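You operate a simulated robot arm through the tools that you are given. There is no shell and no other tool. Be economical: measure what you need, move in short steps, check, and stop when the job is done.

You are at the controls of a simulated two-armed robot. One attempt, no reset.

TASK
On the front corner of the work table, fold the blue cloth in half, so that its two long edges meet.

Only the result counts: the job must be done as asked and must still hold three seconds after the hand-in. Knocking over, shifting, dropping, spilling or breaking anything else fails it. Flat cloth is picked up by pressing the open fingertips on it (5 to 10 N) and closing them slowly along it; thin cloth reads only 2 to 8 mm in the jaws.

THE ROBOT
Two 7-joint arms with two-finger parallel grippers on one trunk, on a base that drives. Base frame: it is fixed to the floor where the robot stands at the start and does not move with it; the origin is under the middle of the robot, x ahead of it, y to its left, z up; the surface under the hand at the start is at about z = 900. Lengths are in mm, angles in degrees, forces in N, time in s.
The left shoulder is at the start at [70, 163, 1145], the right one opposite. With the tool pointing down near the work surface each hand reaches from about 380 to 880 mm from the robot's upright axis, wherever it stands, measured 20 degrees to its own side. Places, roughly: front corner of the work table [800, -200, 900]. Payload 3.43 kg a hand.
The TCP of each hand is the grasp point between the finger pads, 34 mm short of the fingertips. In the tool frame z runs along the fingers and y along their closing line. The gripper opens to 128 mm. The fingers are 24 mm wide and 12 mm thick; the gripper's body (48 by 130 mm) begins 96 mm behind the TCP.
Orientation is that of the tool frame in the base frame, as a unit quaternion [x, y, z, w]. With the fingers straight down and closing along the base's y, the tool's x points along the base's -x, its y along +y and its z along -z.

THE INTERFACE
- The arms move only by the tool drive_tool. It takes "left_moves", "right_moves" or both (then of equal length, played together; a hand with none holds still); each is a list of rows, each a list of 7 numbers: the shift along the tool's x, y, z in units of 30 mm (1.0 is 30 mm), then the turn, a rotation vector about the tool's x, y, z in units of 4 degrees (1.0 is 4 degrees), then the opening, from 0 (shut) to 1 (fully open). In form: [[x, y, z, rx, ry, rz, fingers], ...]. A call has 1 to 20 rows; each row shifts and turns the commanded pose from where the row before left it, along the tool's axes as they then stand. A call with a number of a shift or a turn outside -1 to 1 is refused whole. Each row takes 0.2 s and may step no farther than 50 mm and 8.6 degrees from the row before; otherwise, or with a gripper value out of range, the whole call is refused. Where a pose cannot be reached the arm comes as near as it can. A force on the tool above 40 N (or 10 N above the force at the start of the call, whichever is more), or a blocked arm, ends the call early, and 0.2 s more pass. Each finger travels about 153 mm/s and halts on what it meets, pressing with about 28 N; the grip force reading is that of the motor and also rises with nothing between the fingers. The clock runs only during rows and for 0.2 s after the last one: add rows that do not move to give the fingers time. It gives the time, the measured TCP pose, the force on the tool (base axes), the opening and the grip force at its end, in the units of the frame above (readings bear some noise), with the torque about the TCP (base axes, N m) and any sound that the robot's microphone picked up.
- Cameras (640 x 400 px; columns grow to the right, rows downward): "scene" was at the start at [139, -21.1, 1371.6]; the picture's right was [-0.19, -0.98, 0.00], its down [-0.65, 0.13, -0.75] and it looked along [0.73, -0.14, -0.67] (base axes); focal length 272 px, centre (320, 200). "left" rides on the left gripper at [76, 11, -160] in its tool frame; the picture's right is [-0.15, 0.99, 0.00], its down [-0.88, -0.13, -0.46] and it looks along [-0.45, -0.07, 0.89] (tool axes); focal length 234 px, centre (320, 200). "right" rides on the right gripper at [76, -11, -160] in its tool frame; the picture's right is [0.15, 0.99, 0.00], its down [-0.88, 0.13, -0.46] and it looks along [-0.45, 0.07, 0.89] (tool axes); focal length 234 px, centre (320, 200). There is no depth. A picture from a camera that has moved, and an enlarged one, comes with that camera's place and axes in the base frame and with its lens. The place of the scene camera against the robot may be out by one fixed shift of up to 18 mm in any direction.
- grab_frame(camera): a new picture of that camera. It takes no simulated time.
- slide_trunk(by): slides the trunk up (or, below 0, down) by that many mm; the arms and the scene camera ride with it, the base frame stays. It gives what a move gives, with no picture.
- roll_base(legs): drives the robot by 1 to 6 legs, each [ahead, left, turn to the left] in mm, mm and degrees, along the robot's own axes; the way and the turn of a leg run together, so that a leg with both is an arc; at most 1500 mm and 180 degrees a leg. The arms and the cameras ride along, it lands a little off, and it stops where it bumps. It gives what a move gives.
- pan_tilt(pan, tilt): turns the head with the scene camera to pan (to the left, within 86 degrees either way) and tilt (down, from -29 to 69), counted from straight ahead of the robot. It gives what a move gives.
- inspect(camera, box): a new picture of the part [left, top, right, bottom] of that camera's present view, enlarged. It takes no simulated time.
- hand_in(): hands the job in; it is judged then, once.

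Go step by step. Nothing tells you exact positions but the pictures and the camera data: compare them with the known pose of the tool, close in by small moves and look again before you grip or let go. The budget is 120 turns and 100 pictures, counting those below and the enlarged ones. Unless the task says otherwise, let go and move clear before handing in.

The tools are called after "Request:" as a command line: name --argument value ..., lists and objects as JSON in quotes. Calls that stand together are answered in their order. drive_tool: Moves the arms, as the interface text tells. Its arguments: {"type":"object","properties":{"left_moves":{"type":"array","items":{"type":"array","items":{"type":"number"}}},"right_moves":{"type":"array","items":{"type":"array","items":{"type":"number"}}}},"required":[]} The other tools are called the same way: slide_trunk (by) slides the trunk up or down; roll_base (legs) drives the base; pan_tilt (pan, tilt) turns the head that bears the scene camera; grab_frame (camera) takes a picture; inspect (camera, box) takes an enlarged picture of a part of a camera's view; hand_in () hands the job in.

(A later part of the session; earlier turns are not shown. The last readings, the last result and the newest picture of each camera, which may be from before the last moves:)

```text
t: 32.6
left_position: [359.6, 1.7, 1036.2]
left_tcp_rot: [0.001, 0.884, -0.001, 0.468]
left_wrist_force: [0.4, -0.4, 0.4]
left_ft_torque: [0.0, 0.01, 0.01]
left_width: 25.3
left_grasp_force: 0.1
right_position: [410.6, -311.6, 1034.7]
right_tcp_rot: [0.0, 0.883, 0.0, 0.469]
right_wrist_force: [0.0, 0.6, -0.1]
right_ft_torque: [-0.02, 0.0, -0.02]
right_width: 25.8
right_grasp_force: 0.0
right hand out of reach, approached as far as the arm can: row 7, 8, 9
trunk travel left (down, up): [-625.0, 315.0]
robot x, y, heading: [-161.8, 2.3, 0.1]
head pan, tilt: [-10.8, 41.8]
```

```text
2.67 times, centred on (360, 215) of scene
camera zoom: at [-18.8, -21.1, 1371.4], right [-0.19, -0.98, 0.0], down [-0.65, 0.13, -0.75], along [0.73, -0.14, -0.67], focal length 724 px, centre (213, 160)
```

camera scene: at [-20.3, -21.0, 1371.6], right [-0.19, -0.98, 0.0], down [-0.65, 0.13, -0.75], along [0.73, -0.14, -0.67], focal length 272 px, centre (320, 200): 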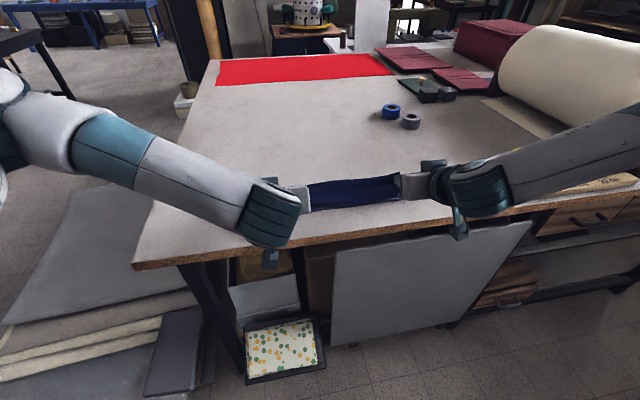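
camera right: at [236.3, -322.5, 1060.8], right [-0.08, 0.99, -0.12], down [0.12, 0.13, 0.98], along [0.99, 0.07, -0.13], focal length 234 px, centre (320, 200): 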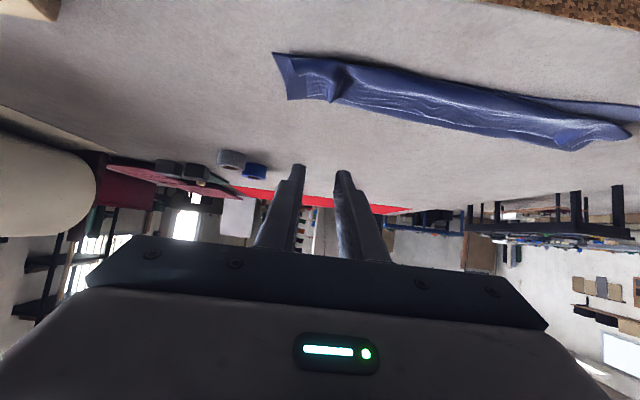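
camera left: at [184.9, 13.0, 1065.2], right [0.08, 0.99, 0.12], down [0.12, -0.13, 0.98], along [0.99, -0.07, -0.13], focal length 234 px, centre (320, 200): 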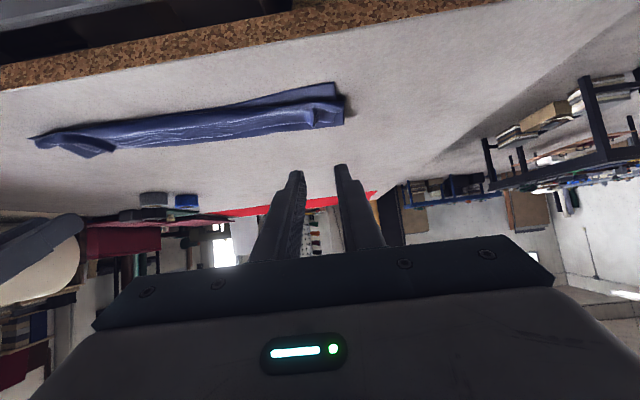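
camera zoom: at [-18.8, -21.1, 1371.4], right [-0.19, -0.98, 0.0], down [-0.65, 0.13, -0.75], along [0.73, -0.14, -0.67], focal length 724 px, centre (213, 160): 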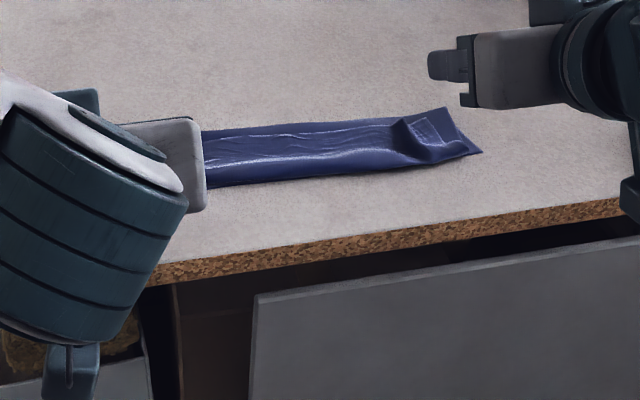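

The fold holds, though the upper edge looks curled. Move the hands aside and take a clear look.

Request:
drive_tool --left_moves '[[-0.4, 0.6, -0.2, 0, 1, 0, 0.2], [-0.4, 0.6, -0.2, 0, 1, 0, 0.2], [-0.4, 0.6, -0.2, 0, 1, 0, 0.2], [-0.4, 0.6, -0.2, 0, 1, 0, 0.2], [-0.4, 0.6, -0.2, 0, 1, 0, 0.2], [0, 0.6, -0.3, 0, 1, 0, 0.2], [0, 0.6, -0.3, 0, 1, 0, 0.2], [0, 0.6, -0.3, 0, 1, 0, 0.2], [0, 0.6, 0, 0, 1, 0, 0.2], [0, 0.6, 0, 0, 1, 0, 0.2], [0, 0, 0, 0, 1, 0, 0.2], [0, 0, 0, 0, 1, 0, 0.2], [0, 0, 0, 0, 1, 0, 0.2], [0, 0, 0, 0, 1, 0, 0.2]]' --right_moves '[[-0.4, -0.4, -0.2, 0, 1, 0, 0.2], [-0.4, -0.4, -0.2, 0, 1, 0, 0.2], [-0.4, -0.4, -0.2, 0, 1, 0, 0.2], [-0.4, -0.4, -0.2, 0, 1, 0, 0.2], [-0.4, -0.4, -0.2, 0, 1, 0, 0.2], [0, -0.4, -0.3, 0, 1, 0, 0.2], [0, -0.4, -0.3, 0, 1, 0, 0.2], [0, -0.4, -0.3, 0, 1, 0, 0.2], [0, -0.4, 0, 0, 1, 0, 0.2], [0, -0.4, 0, 0, 1, 0, 0.2], [0, 0, 0, 0, 1, 0, 0.2], [0, 0, 0, 0, 1, 0, 0.2], [0, 0, 0, 0, 1, 0, 0.2], [0, 0, 0, 0, 1, 0, 0.2]]'

Request:
inspect --camera "scene" --box '[240, 155, 440, 280]'

Request:
grab_frame --camera "left"

Request:
grab_frame --camera "right"

```text
t: 35.6
left_position: [363.9, 180.5, 1123.9]
left_tcp_rot: [0.001, 1.0, 0.0, -0.002]
left_wrist_force: [0.7, 0.2, 0.0]
left_ft_torque: [0.01, 0.04, -0.01]
left_width: 25.5
left_grasp_force: 0.0
right_position: [412.2, -430.7, 1120.2]
right_tcp_rot: [0.0, 1.0, -0.001, -0.001]
right_wrist_force: [-0.2, -0.3, 0.0]
right_ft_torque: [0.0, 0.02, 0.03]
right_width: 25.5
right_grasp_force: 0.0
trunk travel left (down, up): [-625.0, 315.0]
robot x, y, heading: [-156.2, 3.3, -0.1]
head pan, tilt: [-10.8, 41.8]
```

```text
3.20 times, centred on (340, 218) of scene
camera zoom: at [-18.5, -21.0, 1371.4], right [-0.19, -0.98, 0.0], down [-0.66, 0.13, -0.75], along [0.73, -0.14, -0.67], focal length 869 px, centre (256, 144)
```

zoom: 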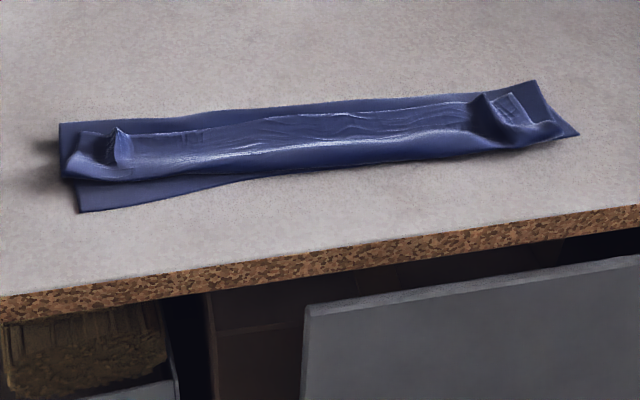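

```text
67 pictures are left
camera left: at [289.0, 192.3, 1285.3], right [0.15, 0.99, 0.0], down [0.88, -0.13, 0.45], along [0.45, -0.07, -0.89], focal length 234 px, centre (320, 200)
```

left: 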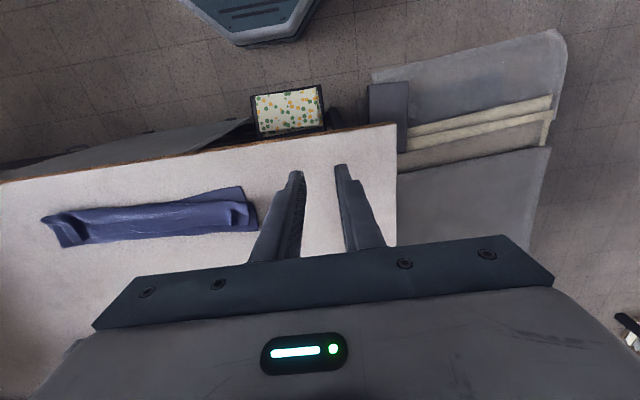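

```text
66 pictures are left
camera right: at [337.9, -442.5, 1279.9], right [-0.15, 0.99, 0.0], down [0.88, 0.13, 0.46], along [0.45, 0.07, -0.89], focal length 234 px, centre (320, 200)
```

right: 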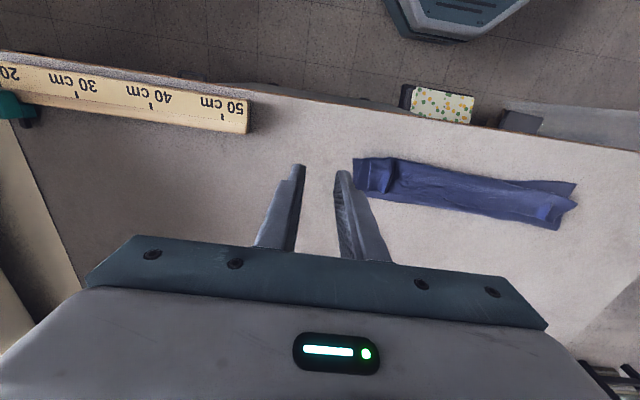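

The fold's in place but the top layer's edge is flipped back toward the fold. Take closer looks before brushing it over.

Request:
inspect --camera "scene" --box '[250, 175, 346, 235]'

Request:
inspect --camera "scene" --box '[335, 165, 431, 225]'

Request:
inspect --camera "right" --box '[340, 130, 596, 290]'

Request:
inspect --camera "left" --box '[30, 160, 270, 310]'

```text
6.67 times, centred on (298, 205) of scene
camera zoom: at [-18.5, -21.0, 1371.4], right [-0.19, -0.98, 0.0], down [-0.66, 0.13, -0.75], along [0.73, -0.14, -0.67], focal length 1810 px, centre (467, 167)
```

zoom: 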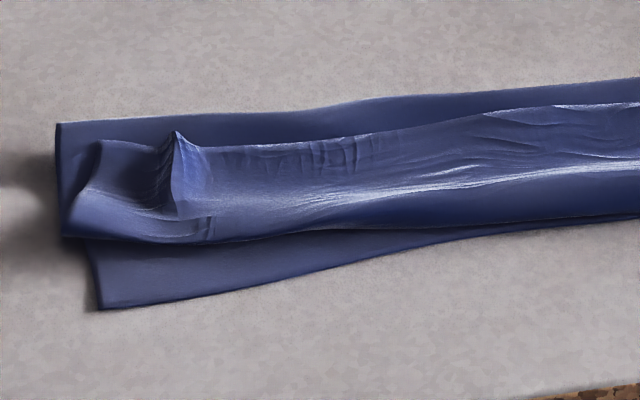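

```text
6.67 times, centred on (383, 195) of scene
camera zoom: at [-18.5, -21.0, 1371.4], right [-0.19, -0.98, 0.0], down [-0.66, 0.13, -0.75], along [0.73, -0.14, -0.67], focal length 1810 px, centre (-100, 233)
```

zoom: 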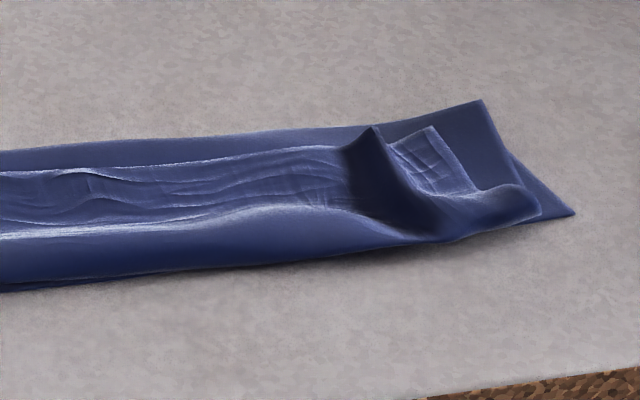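

```text
2.50 times, centred on (468, 210) of right
camera zoom: at [337.9, -442.5, 1279.9], right [-0.15, 0.99, 0.0], down [0.88, 0.13, 0.46], along [0.45, 0.07, -0.89], focal length 585 px, centre (-50, 175)
```

zoom: 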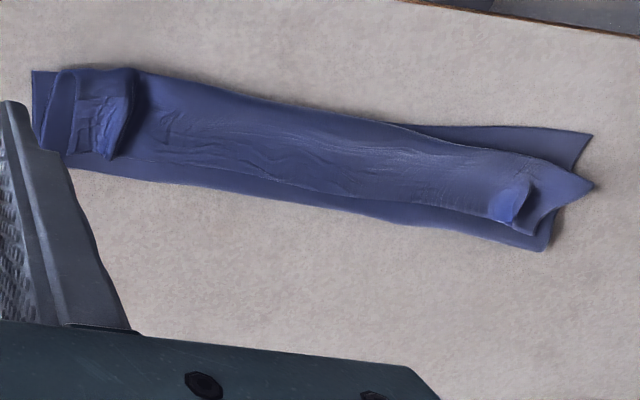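

```text
2.67 times, centred on (150, 235) of left
camera zoom: at [289.0, 192.3, 1285.3], right [0.15, 0.99, 0.0], down [0.88, -0.13, 0.45], along [0.45, -0.07, -0.89], focal length 624 px, centre (773, 107)
```

zoom: 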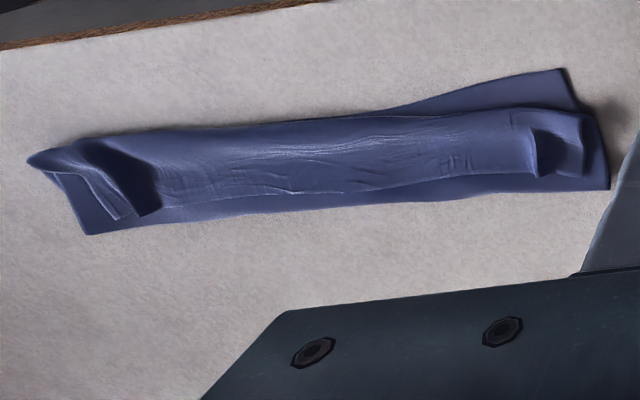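

The flap (about 45–55 mm) is folded back, with its edge at x≈500 and two little ridges at y≈-3 and y≈-304. I'll re-pinch those ridges shallowly, carry the flap over toward me and release it in the air past the near edge.

Request:
drive_tool --left_moves '[[-0.46, -0.612, 0.53, 0, 0, 0, 0.3], [-0.46, -0.612, 0.53, 0, 0, 0, 0.3], [-0.46, -0.612, 0.53, 0, 0, 0, 0.3], [-0.46, -0.612, 0.53, 0, 0, 0, 0.3], [-0.46, -0.612, 0.53, 0, 0, 0, 0.3], [-0.46, -0.612, 0.53, 0, 0, 0, 0.3], [-0.46, -0.612, 0.53, 0, 0, 0, 0.3], [-0.46, -0.612, 0.53, 0, 0, 0, 0.3], [-0.46, -0.612, 0.53, 0, 0, 0, 0.3], [-0.46, -0.612, 0.53, 0, 0, 0, 0.3], [0, 0, 0, 0, 0, 0, 0.3]]' --right_moves '[[-0.26, 0.422, 0.517, 0, 0, 0, 0.3], [-0.26, 0.422, 0.517, 0, 0, 0, 0.3], [-0.26, 0.422, 0.517, 0, 0, 0, 0.3], [-0.26, 0.422, 0.517, 0, 0, 0, 0.3], [-0.26, 0.422, 0.517, 0, 0, 0, 0.3], [-0.26, 0.422, 0.517, 0, 0, 0, 0.3], [-0.26, 0.422, 0.517, 0, 0, 0, 0.3], [-0.26, 0.422, 0.517, 0, 0, 0, 0.3], [-0.26, 0.422, 0.517, 0, 0, 0, 0.3], [-0.26, 0.422, 0.517, 0, 0, 0, 0.3], [0, 0, 0, 0, 0, 0, 0.3]]'

Request:
grab_frame --camera "left"

Request:
grab_frame --camera "right"

Request:
inspect --camera "scene" --box '[240, 130, 432, 250]'

```text
t: 38.0
left_position: [499.5, -2.4, 965.5]
left_tcp_rot: [0.002, 1.0, -0.001, 0.0]
left_wrist_force: [-0.2, 0.1, -0.7]
left_ft_torque: [-0.01, -0.01, -0.01]
left_width: 38.3
left_grasp_force: 0.1
right_position: [487.6, -306.1, 968.1]
right_tcp_rot: [0.0, 1.0, 0.001, 0.001]
right_wrist_force: [0.5, -0.2, 0.2]
right_ft_torque: [0.01, 0.0, 0.0]
right_width: 38.6
right_grasp_force: 0.0
trunk travel left (down, up): [-625.0, 315.0]
robot x, y, heading: [-162.0, -1.1, -0.1]
head pan, tilt: [-10.8, 41.8]
```

```text
61 pictures are left
camera left: at [423.9, 8.5, 1125.8], right [0.15, 0.99, 0.0], down [0.88, -0.13, 0.46], along [0.45, -0.07, -0.89], focal length 234 px, centre (320, 200)
```

left: 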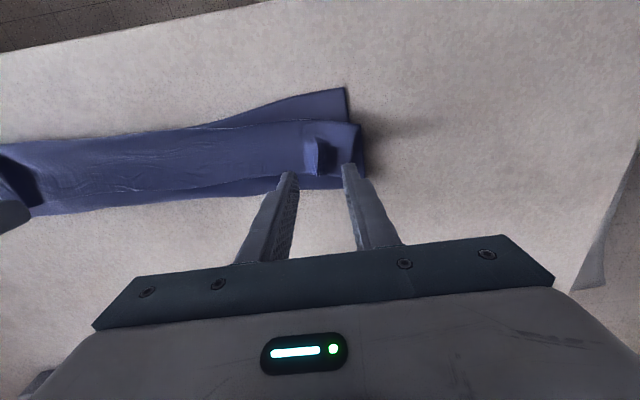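

```text
60 pictures are left
camera right: at [411.9, -316.2, 1126.3], right [-0.15, 0.99, 0.0], down [0.88, 0.13, 0.46], along [0.45, 0.07, -0.89], focal length 234 px, centre (320, 200)
```

right: 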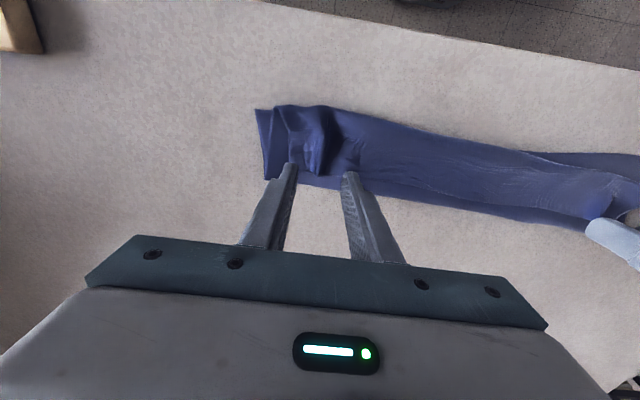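

```text
3.33 times, centred on (336, 190) of scene
camera zoom: at [-20.7, -20.4, 1371.7], right [-0.19, -0.98, 0.0], down [-0.65, 0.12, -0.75], along [0.73, -0.14, -0.67], focal length 905 px, centre (267, 233)
```

zoom: 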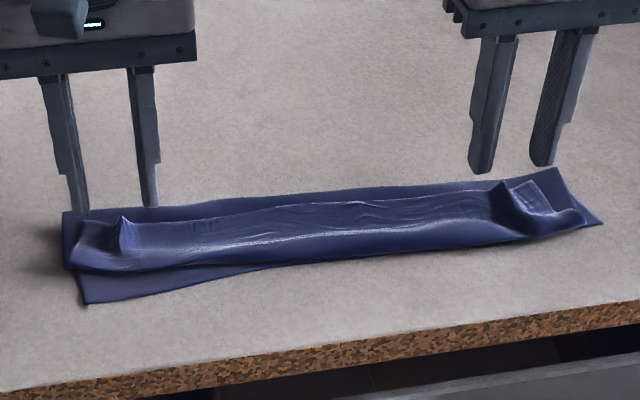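

Ridges are centred between both finger pairs. Lower to ~5 mm above the table, then close slowly.

Request:
drive_tool --left_moves '[[0, -0.1, 0.4, 0, 0, 0, 0.3], [0, 0, 0.3, 0, 0, 0, 0.3], [0, 0, 0.18, 0, 0, 0, 0.3], [0, 0, 0, 0, 0, 0, 0.3]]' --right_moves '[[-0.1, 0, 0.45, 0, 0, 0, 0.3], [0, 0, 0.3, 0, 0, 0, 0.3], [0, 0, 0.22, 0, 0, 0, 0.3], [0, 0, 0, 0, 0, 0, 0.3]]'

Request:
grab_frame --camera "left"

Request:
grab_frame --camera "right"

```text
t: 39.0
left_position: [499.5, -6.2, 939.8]
left_tcp_rot: [0.001, 1.0, 0.0, 0.0]
left_wrist_force: [-0.6, -0.7, 1.1]
left_ft_torque: [0.01, -0.02, 0.01]
left_width: 38.2
left_grasp_force: 0.2
right_position: [491.6, -305.5, 937.1]
right_tcp_rot: [0.0, 1.0, 0.0, 0.001]
right_wrist_force: [-0.2, -0.6, 1.5]
right_ft_torque: [0.0, 0.02, -0.01]
right_width: 38.2
right_grasp_force: 0.1
trunk travel left (down, up): [-625.0, 315.0]
robot x, y, heading: [-159.8, -0.7, 0.0]
head pan, tilt: [-10.8, 41.8]
```

```text
58 pictures are left
camera left: at [423.9, 5.2, 1100.7], right [0.15, 0.99, 0.0], down [0.88, -0.13, 0.46], along [0.45, -0.07, -0.89], focal length 234 px, centre (320, 200)
```

left: 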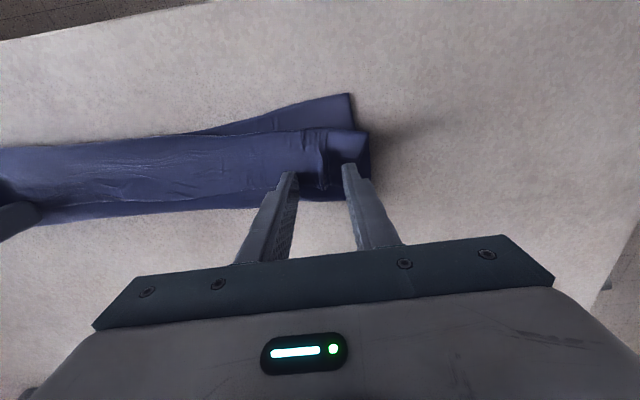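

```text
57 pictures are left
camera right: at [416.7, -316.8, 1096.2], right [-0.15, 0.99, 0.0], down [0.88, 0.13, 0.46], along [0.45, 0.07, -0.89], focal length 234 px, centre (320, 200)
```

right: 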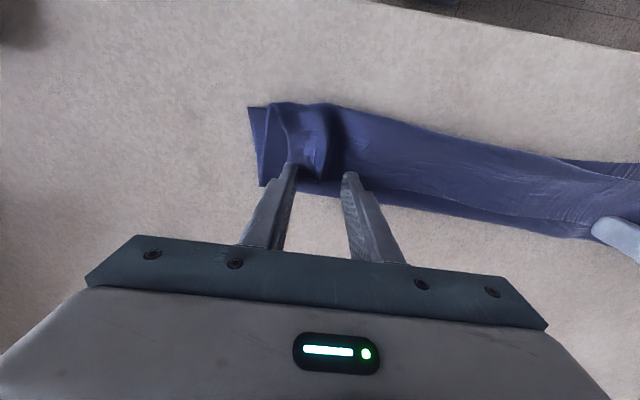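

Request:
drive_tool --left_moves '[[0, 0, 0, 0, 0, 0, 0.27], [0, 0, 0, 0, 0, 0, 0.24], [0, 0, 0, 0, 0, 0, 0.21], [0, 0, 0, 0, 0, 0, 0.18], [0, 0, 0, 0, 0, 0, 0.15], [0, 0, 0, 0, 0, 0, 0.12], [0, 0, 0, 0, 0, 0, 0.09], [0, 0, 0, 0, 0, 0, 0.06], [0, 0, 0, 0, 0, 0, 0.03], [0, 0, 0, 0, 0, 0, 0], [0, 0, 0, 0, 0, 0, 0]]' --right_moves '[[0, 0, 0, 0, 0, 0, 0.27], [0, 0, 0, 0, 0, 0, 0.24], [0, 0, 0, 0, 0, 0, 0.21], [0, 0, 0, 0, 0, 0, 0.18], [0, 0, 0, 0, 0, 0, 0.15], [0, 0, 0, 0, 0, 0, 0.12], [0, 0, 0, 0, 0, 0, 0.09], [0, 0, 0, 0, 0, 0, 0.06], [0, 0, 0, 0, 0, 0, 0.03], [0, 0, 0, 0, 0, 0, 0], [0, 0, 0, 0, 0, 0, 0]]'

Request:
grab_frame --camera "left"

Request:
grab_frame --camera "right"

```text
t: 41.4
left_position: [499.1, -7.0, 939.9]
left_tcp_rot: [0.001, 1.0, -0.001, 0.0]
left_wrist_force: [-0.2, -13.1, 5.1]
left_ft_torque: [-0.47, 0.02, 0.1]
left_width: 2.6
left_grasp_force: 27.8
right_position: [493.1, -304.9, 937.4]
right_tcp_rot: [0.0, 1.0, 0.001, 0.002]
right_wrist_force: [1.3, 12.5, 1.6]
right_ft_torque: [0.41, -0.06, -0.11]
right_width: 3.2
right_grasp_force: 27.7
trunk travel left (down, up): [-625.0, 315.0]
robot x, y, heading: [-159.2, 0.1, 0.0]
head pan, tilt: [-10.8, 41.8]
```

```text
56 pictures are left
camera left: at [423.6, 4.6, 1101.2], right [0.15, 0.99, 0.0], down [0.88, -0.13, 0.46], along [0.45, -0.07, -0.89], focal length 234 px, centre (320, 200)
```

left: 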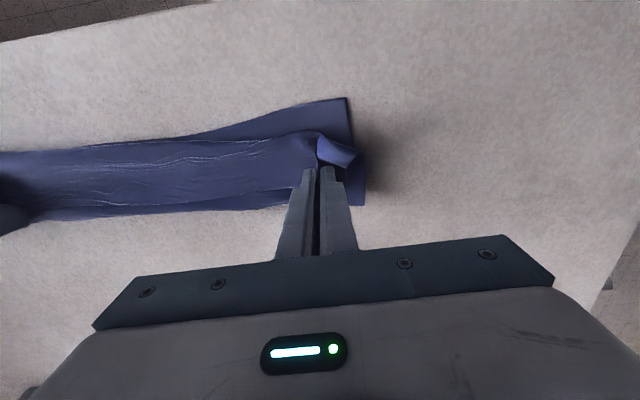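

```text
55 pictures are left
camera right: at [416.6, -316.6, 1096.4], right [-0.15, 0.99, 0.0], down [0.88, 0.13, 0.46], along [0.45, 0.07, -0.89], focal length 234 px, centre (320, 200)
```

right: 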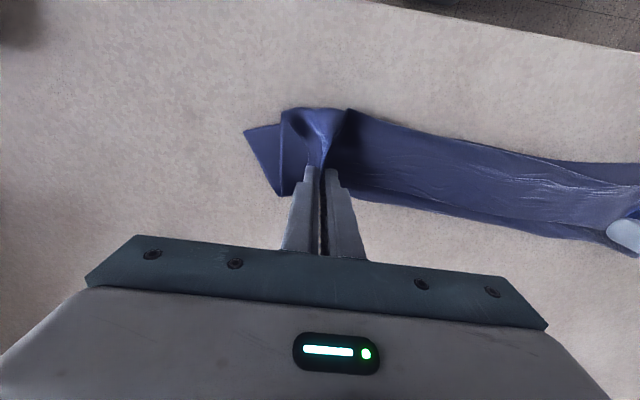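

Both grips hold the flap edge only. Ease the lateral tension and lift 40 mm to check.

Request:
drive_tool --left_moves '[[0, -0.1, -0.3, 0, 0, 0, 0], [0, 0, -0.5, 0, 0, 0, 0], [0, 0, -0.5, 0, 0, 0, 0], [0, 0, 0, 0, 0, 0, 0]]' --right_moves '[[0, 0.1, -0.3, 0, 0, 0, 0], [0, 0, -0.5, 0, 0, 0, 0], [0, 0, -0.5, 0, 0, 0, 0], [0, 0, 0, 0, 0, 0, 0]]'

Request:
inspect --camera "scene" --box '[240, 130, 432, 250]'

```text
t: 42.4
left_position: [500.6, -8.7, 977.4]
left_tcp_rot: [0.002, 1.0, 0.0, -0.001]
left_wrist_force: [-0.1, -5.2, 0.2]
left_ft_torque: [-0.19, 0.03, 0.03]
left_width: 2.4
left_grasp_force: 28.2
right_position: [491.5, -301.6, 976.5]
right_tcp_rot: [0.0, 1.0, 0.0, 0.001]
right_wrist_force: [0.7, 6.0, -0.1]
right_ft_torque: [0.14, 0.04, -0.03]
right_width: 2.9
right_grasp_force: 27.4
trunk travel left (down, up): [-625.0, 315.0]
robot x, y, heading: [-158.9, -2.0, 0.0]
head pan, tilt: [-10.8, 41.8]
```

```text
3.33 times, centred on (336, 190) of scene
camera zoom: at [-19.4, -21.1, 1371.5], right [-0.19, -0.98, 0.0], down [-0.65, 0.13, -0.75], along [0.73, -0.14, -0.67], focal length 905 px, centre (267, 233)
```

zoom: 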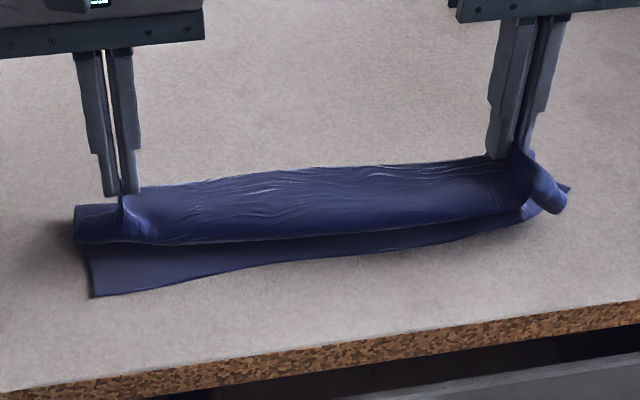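

Good. Now carry it up over the fold line and then down toward the near edge in a clean arc with tilt.

Request:
drive_tool --left_moves '[[-0.287, 0, -0.408, 0, 0, 0, 0], [-0.287, 0, -0.408, 0, 0, 0, 0], [-0.287, 0, -0.408, 0, 0, 0, 0], [-0.287, 0, -0.408, 0, 0, 0, 0], [0, 0, 0, 0, 0, 0, 0], [0.328, 0, 0.011, 0, -1, 0, 0], [0.328, 0, -0.012, 0, -1, 0, 0], [0.327, 0, -0.035, 0, -1, 0, 0], [0.323, 0, -0.057, 0, -1, 0, 0], [0.282, 0, 0.084, 0, -0.75, 0, 0], [0.286, 0, 0.069, 0, -0.75, 0, 0], [0.289, 0, 0.054, 0, -0.75, 0, 0], [0.291, 0, 0.039, 0, -0.75, 0, 0], [0.293, 0, 0.023, 0, -0.75, 0, 0], [0.294, 0, 0.008, 0, -0.75, 0, 0], [0.404, 0, 0.122, 0, -1, 0, 0], [0.411, 0, 0.093, 0, -1, 0, 0], [0.417, 0, 0.064, 0, -1, 0, 0], [0.42, 0, 0.035, 0, -1, 0, 0], [0, 0, 0, 0, 0, 0, 0]]' --right_moves '[[-0.4125, 0, -0.4125, 0, 0, 0, 0], [-0.4125, 0, -0.4125, 0, 0, 0, 0], [-0.4125, 0, -0.4125, 0, 0, 0, 0], [-0.4125, 0, -0.4125, 0, 0, 0, 0], [0, 0, 0, 0, 0, 0, 0], [0.328, 0, 0.011, 0, -1, 0, 0], [0.328, 0, -0.012, 0, -1, 0, 0], [0.327, 0, -0.035, 0, -1, 0, 0], [0.323, 0, -0.057, 0, -1, 0, 0], [0.282, 0, 0.084, 0, -0.75, 0, 0], [0.286, 0, 0.069, 0, -0.75, 0, 0], [0.289, 0, 0.054, 0, -0.75, 0, 0], [0.291, 0, 0.039, 0, -0.75, 0, 0], [0.293, 0, 0.023, 0, -0.75, 0, 0], [0.294, 0, 0.008, 0, -0.75, 0, 0], [0.404, 0, 0.122, 0, -1, 0, 0], [0.411, 0, 0.093, 0, -1, 0, 0], [0.417, 0, 0.064, 0, -1, 0, 0], [0.42, 0, 0.035, 0, -1, 0, 0], [0, 0, 0, 0, 0, 0, 0]]'

Request:
grab_frame --camera "left"

Request:
grab_frame --camera "right"

Request:
inspect --camera "scene" --box '[240, 130, 432, 250]'

```text
t: 46.6
left_position: [418.5, -8.0, 957.2]
left_tcp_rot: [0.0, 0.906, -0.001, 0.423]
left_wrist_force: [-0.2, -3.0, -1.3]
left_ft_torque: [-0.09, -0.04, -0.09]
left_width: 2.1
left_grasp_force: 27.3
right_position: [426.3, -301.7, 956.9]
right_tcp_rot: [0.0, 0.906, 0.001, 0.423]
right_wrist_force: [-0.6, 3.6, 0.3]
right_ft_torque: [0.09, -0.01, 0.07]
right_width: 3.2
right_grasp_force: 28.0
trunk travel left (down, up): [-625.0, 315.0]
robot x, y, heading: [-157.9, 1.6, 0.0]
head pan, tilt: [-10.8, 41.8]
```

```text
53 pictures are left
camera left: at [248.6, 2.8, 1004.3], right [0.1, 0.99, 0.11], down [0.22, -0.13, 0.97], along [0.97, -0.07, -0.23], focal length 234 px, centre (320, 200)
```

left: 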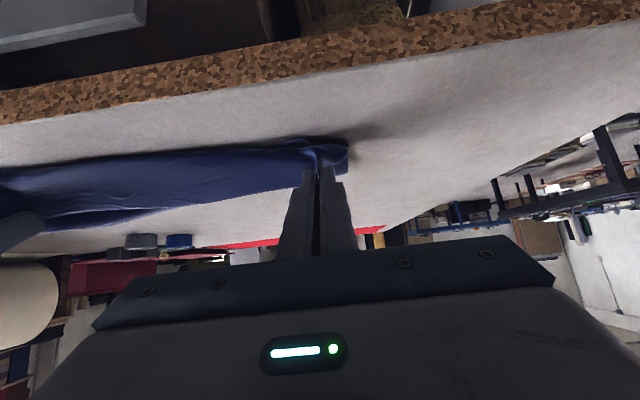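

```text
52 pictures are left
camera right: at [256.2, -311.7, 1001.2], right [-0.09, 0.99, -0.11], down [0.21, 0.13, 0.97], along [0.97, 0.07, -0.22], focal length 234 px, centre (320, 200)
```

right: 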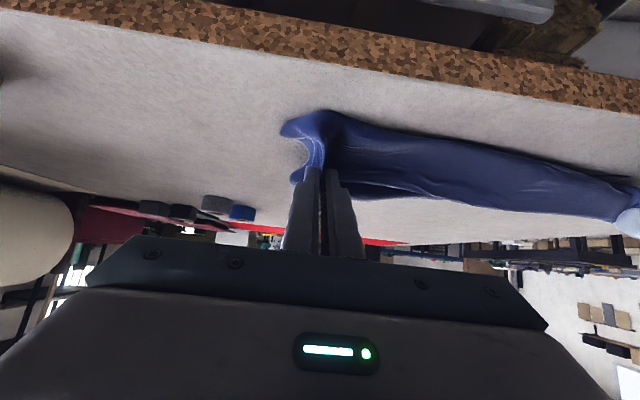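

```text
3.33 times, centred on (336, 190) of scene
camera zoom: at [-20.0, -20.3, 1371.6], right [-0.19, -0.98, 0.0], down [-0.65, 0.12, -0.75], along [0.73, -0.14, -0.67], focal length 905 px, centre (267, 233)
```

zoom: 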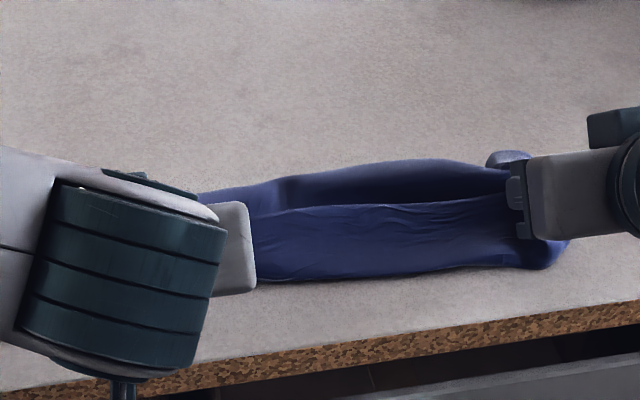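

There's slack: the sheet droops toward me under the grips. Raise 40 mm to tauten it and look.

Request:
drive_tool --left_moves '[[-0.255, 0, -0.214, 0, 0, 0, 0], [-0.255, 0, -0.214, 0, 0, 0, 0], [-0.255, 0, -0.214, 0, 0, 0, 0], [-0.255, 0, -0.214, 0, 0, 0, 0], [0, 0, 0, 0, 0, 0, 0]]' --right_moves '[[-0.255, 0, -0.214, 0, 0, 0, 0], [-0.255, 0, -0.214, 0, 0, 0, 0], [-0.255, 0, -0.214, 0, 0, 0, 0], [-0.255, 0, -0.214, 0, 0, 0, 0], [0, 0, 0, 0, 0, 0, 0]]'

Request:
grab_frame --camera "left"

Request:
grab_frame --camera "right"

Request:
inspect --camera "scene" --box '[240, 130, 432, 250]'

```text
t: 47.8
left_position: [419.2, -8.9, 997.2]
left_tcp_rot: [0.001, 0.907, 0.0, 0.422]
left_wrist_force: [0.7, -2.2, -0.4]
left_ft_torque: [-0.07, -0.02, -0.06]
left_width: 2.4
left_grasp_force: 27.7
right_position: [426.8, -301.0, 997.3]
right_tcp_rot: [0.0, 0.906, 0.0, 0.424]
right_wrist_force: [0.2, 3.0, -0.3]
right_ft_torque: [0.06, 0.01, 0.07]
right_width: 3.2
right_grasp_force: 27.9
trunk travel left (down, up): [-625.0, 315.0]
robot x, y, heading: [-156.6, 0.9, 0.1]
head pan, tilt: [-10.8, 41.8]
```

```text
50 pictures are left
camera left: at [249.3, 1.7, 1044.4], right [0.1, 0.99, 0.11], down [0.22, -0.13, 0.97], along [0.97, -0.07, -0.23], focal length 234 px, centre (320, 200)
```

left: 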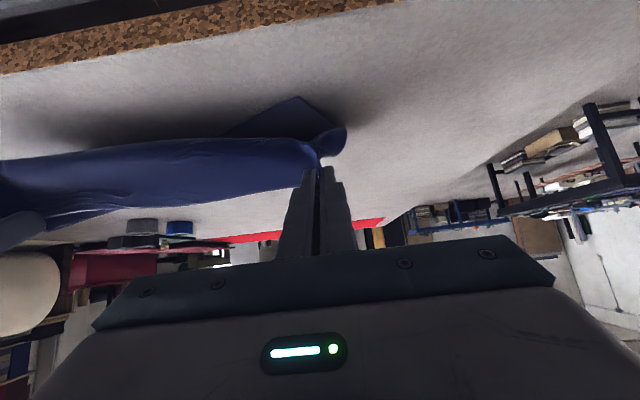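

```text
49 pictures are left
camera right: at [256.6, -312.2, 1040.4], right [-0.09, 0.99, -0.11], down [0.22, 0.13, 0.97], along [0.97, 0.07, -0.23], focal length 234 px, centre (320, 200)
```

right: 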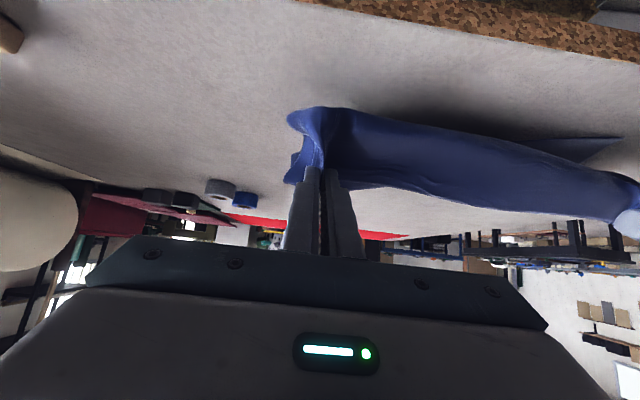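

```text
3.33 times, centred on (336, 190) of scene
camera zoom: at [-19.5, -21.2, 1371.5], right [-0.19, -0.98, 0.0], down [-0.65, 0.13, -0.75], along [0.73, -0.14, -0.67], focal length 905 px, centre (267, 233)
```

zoom: 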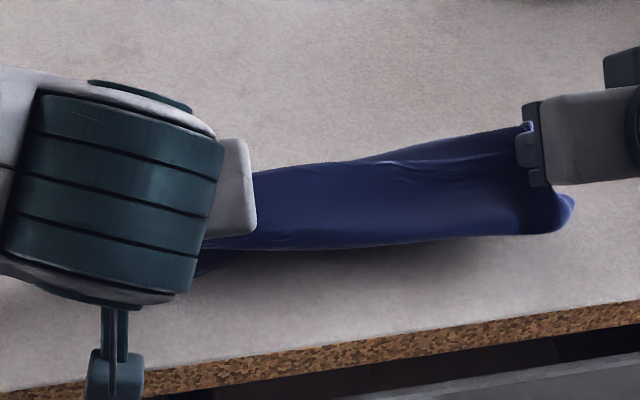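

The grip doesn't flip over well this way. New idea: lift the cloth fully so it hangs like a curtain from the two grips, then lay it in a drop-fold (free edge first, gripped edge last on top), which needs no flipping of the gripped edge.

Request:
drive_tool --left_moves '[[-0.555, 0, -0.127, 0, 1, 0, 0], [-0.545, 0, -0.165, 0, 1, 0, 0], [-0.533, 0, -0.203, 0, 1, 0, 0], [-0.517, 0, -0.24, 0, 1, 0, 0], [-0.5, 0, -0.273, 0, 1, 0, 0], [-0.48, 0, -0.31, 0, 1, 0, 0], [-0.457, 0, -0.343, 0, 1, 0, 0], [-0.43, 0, -0.373, 0, 1, 0, 0], [-0.403, 0, -0.403, 0, 1, 0, 0], [-0.377, 0, -0.427, 0, 1, 0, 0], [-0.343, 0, -0.453, 0, 1, 0, 0], [-0.313, 0, -0.477, 0, 1, 0, 0], [-0.277, 0, -0.497, 0, 0.5, 0, 0], [0, 0, 0, 0, 0, 0, 0], [0, 0, 0, 0, 0, 0, 0]]' --right_moves '[[-0.555, 0, -0.127, 0, 1, 0, 0], [-0.545, 0, -0.165, 0, 1, 0, 0], [-0.533, 0, -0.203, 0, 1, 0, 0], [-0.517, 0, -0.24, 0, 1, 0, 0], [-0.5, 0, -0.273, 0, 1, 0, 0], [-0.48, 0, -0.31, 0, 1, 0, 0], [-0.457, 0, -0.343, 0, 1, 0, 0], [-0.43, 0, -0.373, 0, 1, 0, 0], [-0.403, 0, -0.403, 0, 1, 0, 0], [-0.377, 0, -0.427, 0, 1, 0, 0], [-0.343, 0, -0.453, 0, 1, 0, 0], [-0.313, 0, -0.477, 0, 1, 0, 0], [-0.277, 0, -0.497, 0, 0.5, 0, 0], [0, 0, 0, 0, 0, 0, 0], [0, 0, 0, 0, 0, 0, 0]]'

Request:
grab_frame --camera "scene"

Request:
grab_frame --camera "right"

Request:
grab_frame --camera "left"

```text
t: 51.0
left_position: [520.7, -10.7, 1196.1]
left_tcp_rot: [0.001, 1.0, 0.0, -0.001]
left_wrist_force: [0.2, -4.0, 0.7]
left_ft_torque: [-0.12, 0.02, 0.07]
left_width: 2.1
left_grasp_force: 27.6
right_position: [528.7, -301.6, 1196.5]
right_tcp_rot: [0.001, 1.0, 0.0, 0.001]
right_wrist_force: [-0.3, 3.8, 0.2]
right_ft_torque: [0.12, 0.0, -0.07]
right_width: 3.2
right_grasp_force: 28.5
trunk travel left (down, up): [-625.0, 315.0]
robot x, y, heading: [-156.0, -2.1, -0.0]
head pan, tilt: [-10.8, 41.8]
```

```text
47 pictures are left
camera scene: at [-19.8, -21.0, 1371.5], right [-0.19, -0.98, 0.0], down [-0.65, 0.13, -0.75], along [0.73, -0.14, -0.67], focal length 272 px, centre (320, 200)
```

scene: 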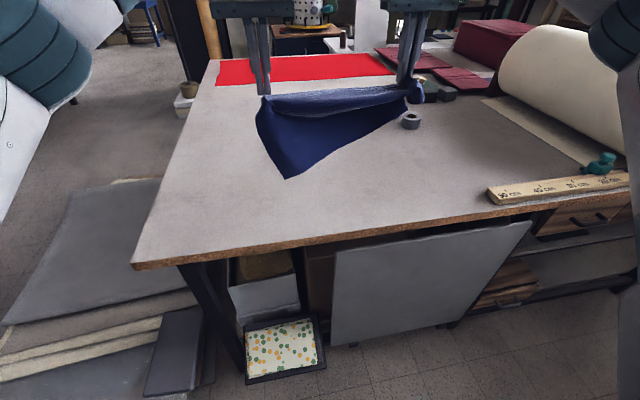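

```text
46 pictures are left
camera right: at [452.9, -313.3, 1355.0], right [-0.14, 0.99, 0.0], down [0.88, 0.13, 0.46], along [0.45, 0.07, -0.89], focal length 234 px, centre (320, 200)
```

right: 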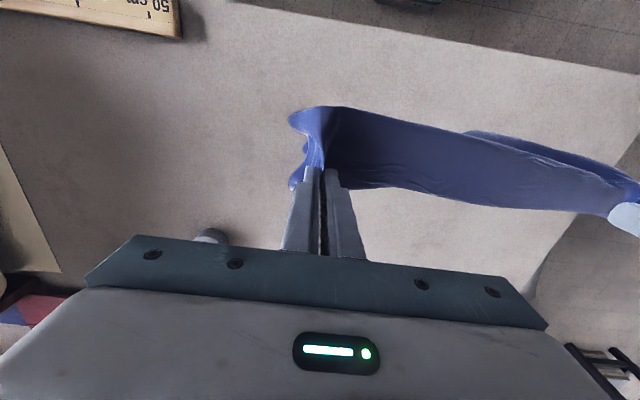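

```text
45 pictures are left
camera left: at [446.1, 0.9, 1357.0], right [0.15, 0.99, 0.0], down [0.88, -0.13, 0.45], along [0.45, -0.07, -0.89], focal length 234 px, centre (320, 200)
```

left: 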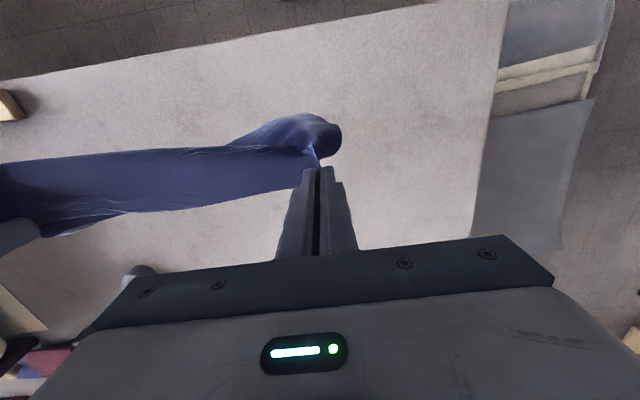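

The right hand is holding two layers; the left hangs properly. I'll lay the cloth back down flat (near edge first, far edge last), then regrip. First roll the base forward 80 mm for reach.

Request:
roll_base --legs '[[80, 0, 0]]'

Request:
drive_tool --left_moves '[[0.75, 0, 0, 0, 0, 0, 0], [0.75, 0, 0, 0, 0, 0, 0], [0.75, 0, 0, 0, 0, 0, 0], [0.75, 0, 0, 0, 0, 0, 0], [0.75, 0, 0, 0, 0, 0, 0], [0.75, 0, 0, 0, 0, 0, 0], [0.5, 0, 0.3, 0, 0, 0, 0], [0, 0, 0.5, 0, 0, 0, 0], [0, 0, 0.5, 0, 0, 0, 0], [0, 0, 0, 0, 0, 0, 0]]' --right_moves '[[0.75, 0, 0, 0, 0, 0, 0], [0.75, 0, 0, 0, 0, 0, 0], [0.75, 0, 0, 0, 0, 0, 0], [0.75, 0, 0, 0, 0, 0, 0], [0.75, 0, 0, 0, 0, 0, 0], [0.75, 0, 0, 0, 0, 0, 0], [0.5, 0, 0.3, 0, 0, 0, 0], [0, 0, 0.5, 0, 0, 0, 0], [0, 0, 0.5, 0, 0, 0, 0], [0, 0, 0, 0, 0, 0, 0]]'

Request:
grab_frame --camera "scene"

```text
t: 52.0
left_position: [600.7, -10.7, 1194.4]
left_tcp_rot: [0.002, 1.0, 0.0, 0.0]
left_wrist_force: [-0.5, -2.9, 0.2]
left_ft_torque: [-0.12, 0.0, 0.02]
left_width: 2.2
left_grasp_force: 27.6
right_position: [605.8, -303.1, 1196.0]
right_tcp_rot: [0.001, 1.0, 0.0, 0.002]
right_wrist_force: [0.0, 2.8, 0.1]
right_ft_torque: [0.11, 0.03, 0.0]
right_width: 3.2
right_grasp_force: 27.8
trunk travel left (down, up): [-625.0, 315.0]
robot x, y, heading: [-80.6, 2.7, 0.0]
head pan, tilt: [-10.8, 41.8]
```

```text
t: 54.2
left_position: [449.9, -11.2, 1158.5]
left_tcp_rot: [0.0, 1.0, -0.001, 0.0]
left_wrist_force: [-0.2, -1.3, -0.4]
left_ft_torque: [-0.04, 0.03, 0.03]
left_width: 2.0
left_grasp_force: 28.5
right_position: [456.1, -300.9, 1158.2]
right_tcp_rot: [0.002, 1.0, 0.0, 0.001]
right_wrist_force: [0.7, 2.3, 0.1]
right_ft_torque: [0.06, -0.01, -0.05]
right_width: 3.1
right_grasp_force: 28.0
trunk travel left (down, up): [-625.0, 315.0]
robot x, y, heading: [-82.3, 1.6, -0.1]
head pan, tilt: [-10.8, 41.8]
```

```text
44 pictures are left
camera scene: at [59.5, -21.3, 1371.6], right [-0.19, -0.98, 0.0], down [-0.65, 0.13, -0.75], along [0.73, -0.14, -0.67], focal length 272 px, centre (320, 200)
```

scene: 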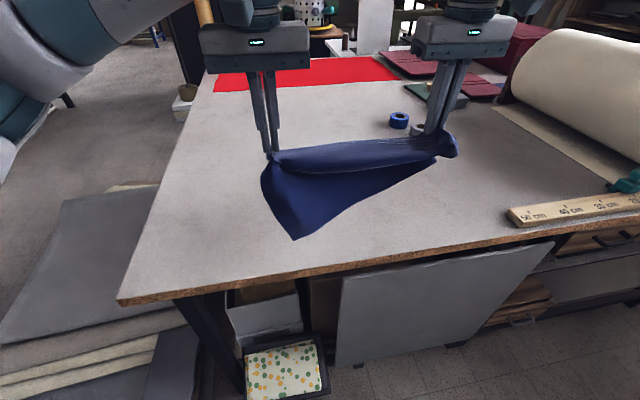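

Now descend diagonally forward, laying it down.

Request:
drive_tool --left_moves '[[-0.452, 0, 0.519, 0, 0, 0, 0], [-0.452, 0, 0.519, 0, 0, 0, 0], [-0.452, 0, 0.519, 0, 0, 0, 0], [-0.452, 0, 0.519, 0, 0, 0, 0], [-0.452, 0, 0.519, 0, 0, 0, 0], [-0.452, 0, 0.519, 0, 0, 0, 0], [-0.452, 0, 0.519, 0, 0, 0, 0], [-0.452, 0, 0.519, 0, 0, 0, 0], [-0.452, 0, 0.519, 0, 0, 0, 0], [-0.452, 0, 0.519, 0, 0, 0, 0], [-0.452, 0, 0.519, 0, 0, 0, 0], [-0.452, 0, 0.519, 0, 0, 0, 0], [-0.452, 0, 0.519, 0, 0, 0, 0], [-0.452, 0, 0.42, 0, 0, 0, 0], [0, 0, 0, 0, 0, 0, 0]]' --right_moves '[[-0.437, 0, 0.519, 0, 0, 0, 0], [-0.437, 0, 0.519, 0, 0, 0, 0], [-0.437, 0, 0.519, 0, 0, 0, 0], [-0.437, 0, 0.519, 0, 0, 0, 0], [-0.437, 0, 0.519, 0, 0, 0, 0], [-0.437, 0, 0.519, 0, 0, 0, 0], [-0.437, 0, 0.519, 0, 0, 0, 0], [-0.437, 0, 0.519, 0, 0, 0, 0], [-0.437, 0, 0.519, 0, 0, 0, 0], [-0.437, 0, 0.519, 0, 0, 0, 0], [-0.437, 0, 0.519, 0, 0, 0, 0], [-0.437, 0, 0.519, 0, 0, 0, 0], [-0.437, 0, 0.519, 0, 0, 0, 0], [-0.437, 0, 0.42, 0, 0, 0, 0], [0, 0, 0, 0, 0, 0, 0]]'

Request:
inspect --camera "scene" --box '[200, 90, 480, 265]'

Request:
grab_frame --camera "right"

```text
t: 57.4
left_position: [641.6, -13.1, 941.2]
left_tcp_rot: [0.001, 1.0, 0.0, -0.001]
left_wrist_force: [0.0, -6.0, -0.6]
left_ft_torque: [-0.23, 0.02, 0.07]
left_width: 2.1
left_grasp_force: 28.1
right_position: [630.4, -307.2, 945.1]
right_tcp_rot: [0.001, 1.0, 0.001, 0.003]
right_wrist_force: [0.0, 6.0, 2.1]
right_ft_torque: [0.2, -0.01, -0.04]
right_width: 3.3
right_grasp_force: 27.9
right hand out of reach, approached as far as the arm can: row 14
trunk travel left (down, up): [-625.0, 315.0]
robot x, y, heading: [-80.6, 1.3, 0.2]
head pan, tilt: [-10.8, 41.8]
```

```text
2.29 times, centred on (340, 178) of scene
camera zoom: at [59.4, -20.8, 1371.6], right [-0.19, -0.98, 0.0], down [-0.65, 0.13, -0.75], along [0.73, -0.14, -0.67], focal length 621 px, centre (274, 251)
```

zoom: 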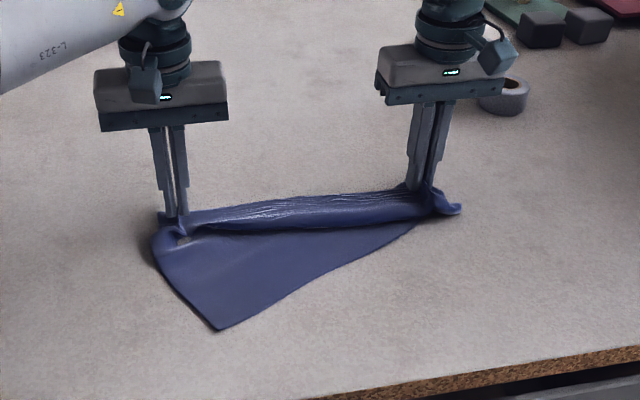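

```text
42 pictures are left
camera right: at [555.4, -318.3, 1104.4], right [-0.15, 0.99, 0.0], down [0.88, 0.13, 0.46], along [0.46, 0.07, -0.89], focal length 234 px, centre (320, 200)
```

right: 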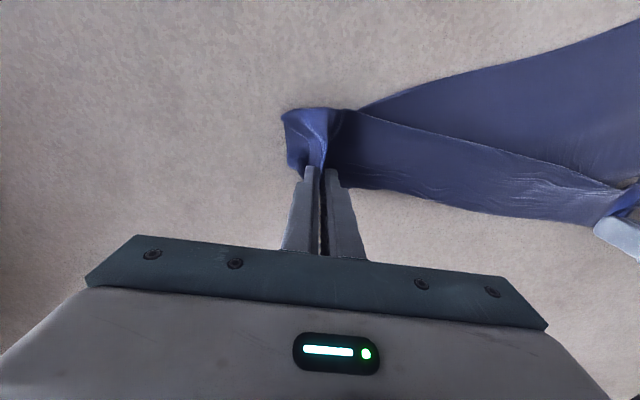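

Release the right hand here and lift it to see what it was holding.

Request:
drive_tool --right_moves '[[0, 0, 0.05, 0, 0, 0, 0.15], [0, 0, 0, 0, 0, 0, 0.3], [0, 0, -0.4, 0, 0, 0, 0.3], [0, 0, -0.8, 0, 0, 0, 0.3], [0, 0, -0.8, 0, 0, 0, 0.3], [0, -0.8, -0.8, 0, 0, 0, 0.3], [0, -0.8, -0.5, 0, 0, 0, 0.3], [0, -0.8, 0, 0, 0, 0, 0.3], [0, 0, 0, 0, 0, 0, 0.3]]'

Request:
inspect --camera "scene" --box '[200, 90, 480, 265]'

Request:
grab_frame --camera "right"

```text
t: 59.4
left_position: [642.5, -11.5, 940.4]
left_tcp_rot: [0.001, 1.0, -0.001, 0.0]
left_wrist_force: [0.3, 0.6, 0.4]
left_ft_torque: [0.04, -0.03, 0.01]
left_width: 2.2
left_grasp_force: 27.9
right_position: [631.8, -379.0, 1042.0]
right_tcp_rot: [0.002, 1.0, 0.0, 0.001]
right_wrist_force: [-0.3, -0.2, 0.1]
right_ft_torque: [-0.02, -0.03, -0.01]
right_width: 38.0
right_grasp_force: 0.0
trunk travel left (down, up): [-625.0, 315.0]
robot x, y, heading: [-78.3, 3.5, -0.1]
head pan, tilt: [-10.8, 41.8]
```

```text
2.29 times, centred on (340, 178) of scene
camera zoom: at [59.8, -20.5, 1371.6], right [-0.19, -0.98, 0.0], down [-0.65, 0.13, -0.75], along [0.73, -0.14, -0.67], focal length 621 px, centre (274, 251)
```

zoom: 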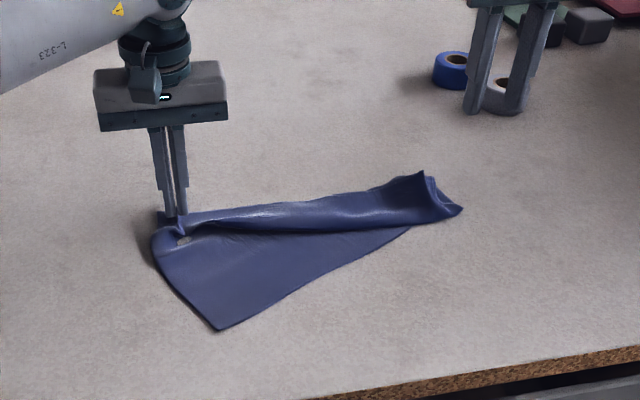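

```text
40 pictures are left
camera right: at [557.2, -389.7, 1201.4], right [-0.14, 0.99, 0.0], down [0.88, 0.13, 0.46], along [0.45, 0.07, -0.89], focal length 234 px, centre (320, 200)
```

right: 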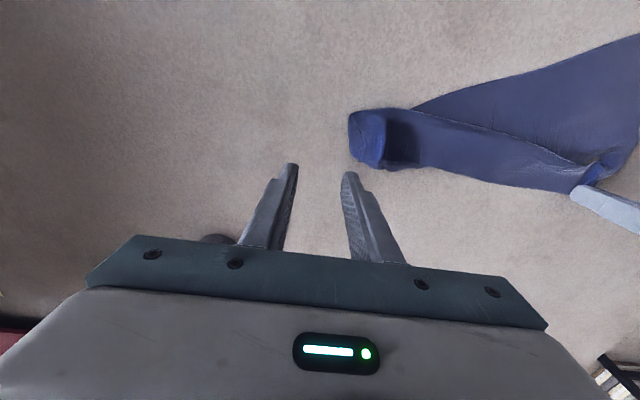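

The near-right corner is tucked under. I'll pinch the visible near edge at about (567,-220) with the right hand and pull it back toward me to unfold.

Request:
drive_tool --right_moves '[[0.361, 0.883, 0.455, 0, 0, 0, 0.25], [0.361, 0.883, 0.455, 0, 0, 0, 0.25], [0.361, 0.883, 0.455, 0, 0, 0, 0.25], [0.361, 0.883, 0.455, 0, 0, 0, 0.25], [0.361, 0.883, 0.455, 0, 0, 0, 0.25], [0.361, 0.883, 0.455, 0, 0, 0, 0.25], [0, 0, 0, 0, 0, 0, 0.25], [0, 0, 0, 0, 0, 0, 0.25]]'

Request:
grab_frame --camera "right"

```text
t: 61.2
left_position: [641.5, -11.7, 941.7]
left_tcp_rot: [0.0, 1.0, -0.001, -0.001]
left_wrist_force: [0.0, -0.7, 0.1]
left_ft_torque: [0.0, 0.01, 0.01]
left_width: 2.0
left_grasp_force: 28.0
right_position: [568.1, -221.3, 960.5]
right_tcp_rot: [0.001, 1.0, 0.0, 0.0]
right_wrist_force: [0.0, -0.6, -0.6]
right_ft_torque: [0.01, 0.03, -0.02]
right_width: 31.9
right_grasp_force: 0.1
trunk travel left (down, up): [-625.0, 315.0]
robot x, y, heading: [-79.3, -2.9, -0.1]
head pan, tilt: [-10.8, 41.8]
```

```text
39 pictures are left
camera right: at [491.4, -231.2, 1119.6], right [-0.14, 0.99, 0.0], down [0.88, 0.13, 0.46], along [0.45, 0.07, -0.89], focal length 234 px, centre (320, 200)
```

right: 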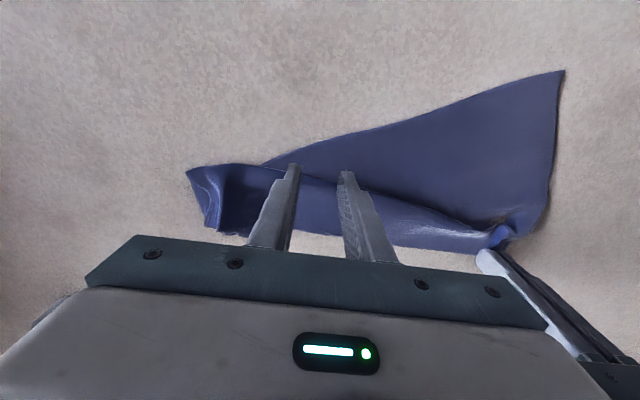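

Request:
drive_tool --right_moves '[[0.15, 0.1, 0.5, 0, 0, 0, 0.25], [0, 0, 0.27, 0, 0, 0, 0.25], [0, 0, 0.07, 0, 0, 0, 0.25], [0, 0, 0, 0, 0, 0, 0.25]]'

```text
t: 62.2
left_position: [640.7, -11.4, 940.6]
left_tcp_rot: [0.001, 1.0, 0.0, 0.0]
left_wrist_force: [0.4, 0.2, -0.1]
left_ft_torque: [0.04, -0.01, 0.02]
left_width: 2.1
left_grasp_force: 28.3
right_position: [561.2, -217.8, 935.9]
right_tcp_rot: [0.001, 1.0, 0.002, 0.002]
right_wrist_force: [0.5, -0.3, 2.4]
right_ft_torque: [-0.06, -0.01, 0.01]
right_width: 32.0
right_grasp_force: 0.1
trunk travel left (down, up): [-625.0, 315.0]
robot x, y, heading: [-75.9, -2.7, 0.1]
head pan, tilt: [-10.8, 41.8]
```

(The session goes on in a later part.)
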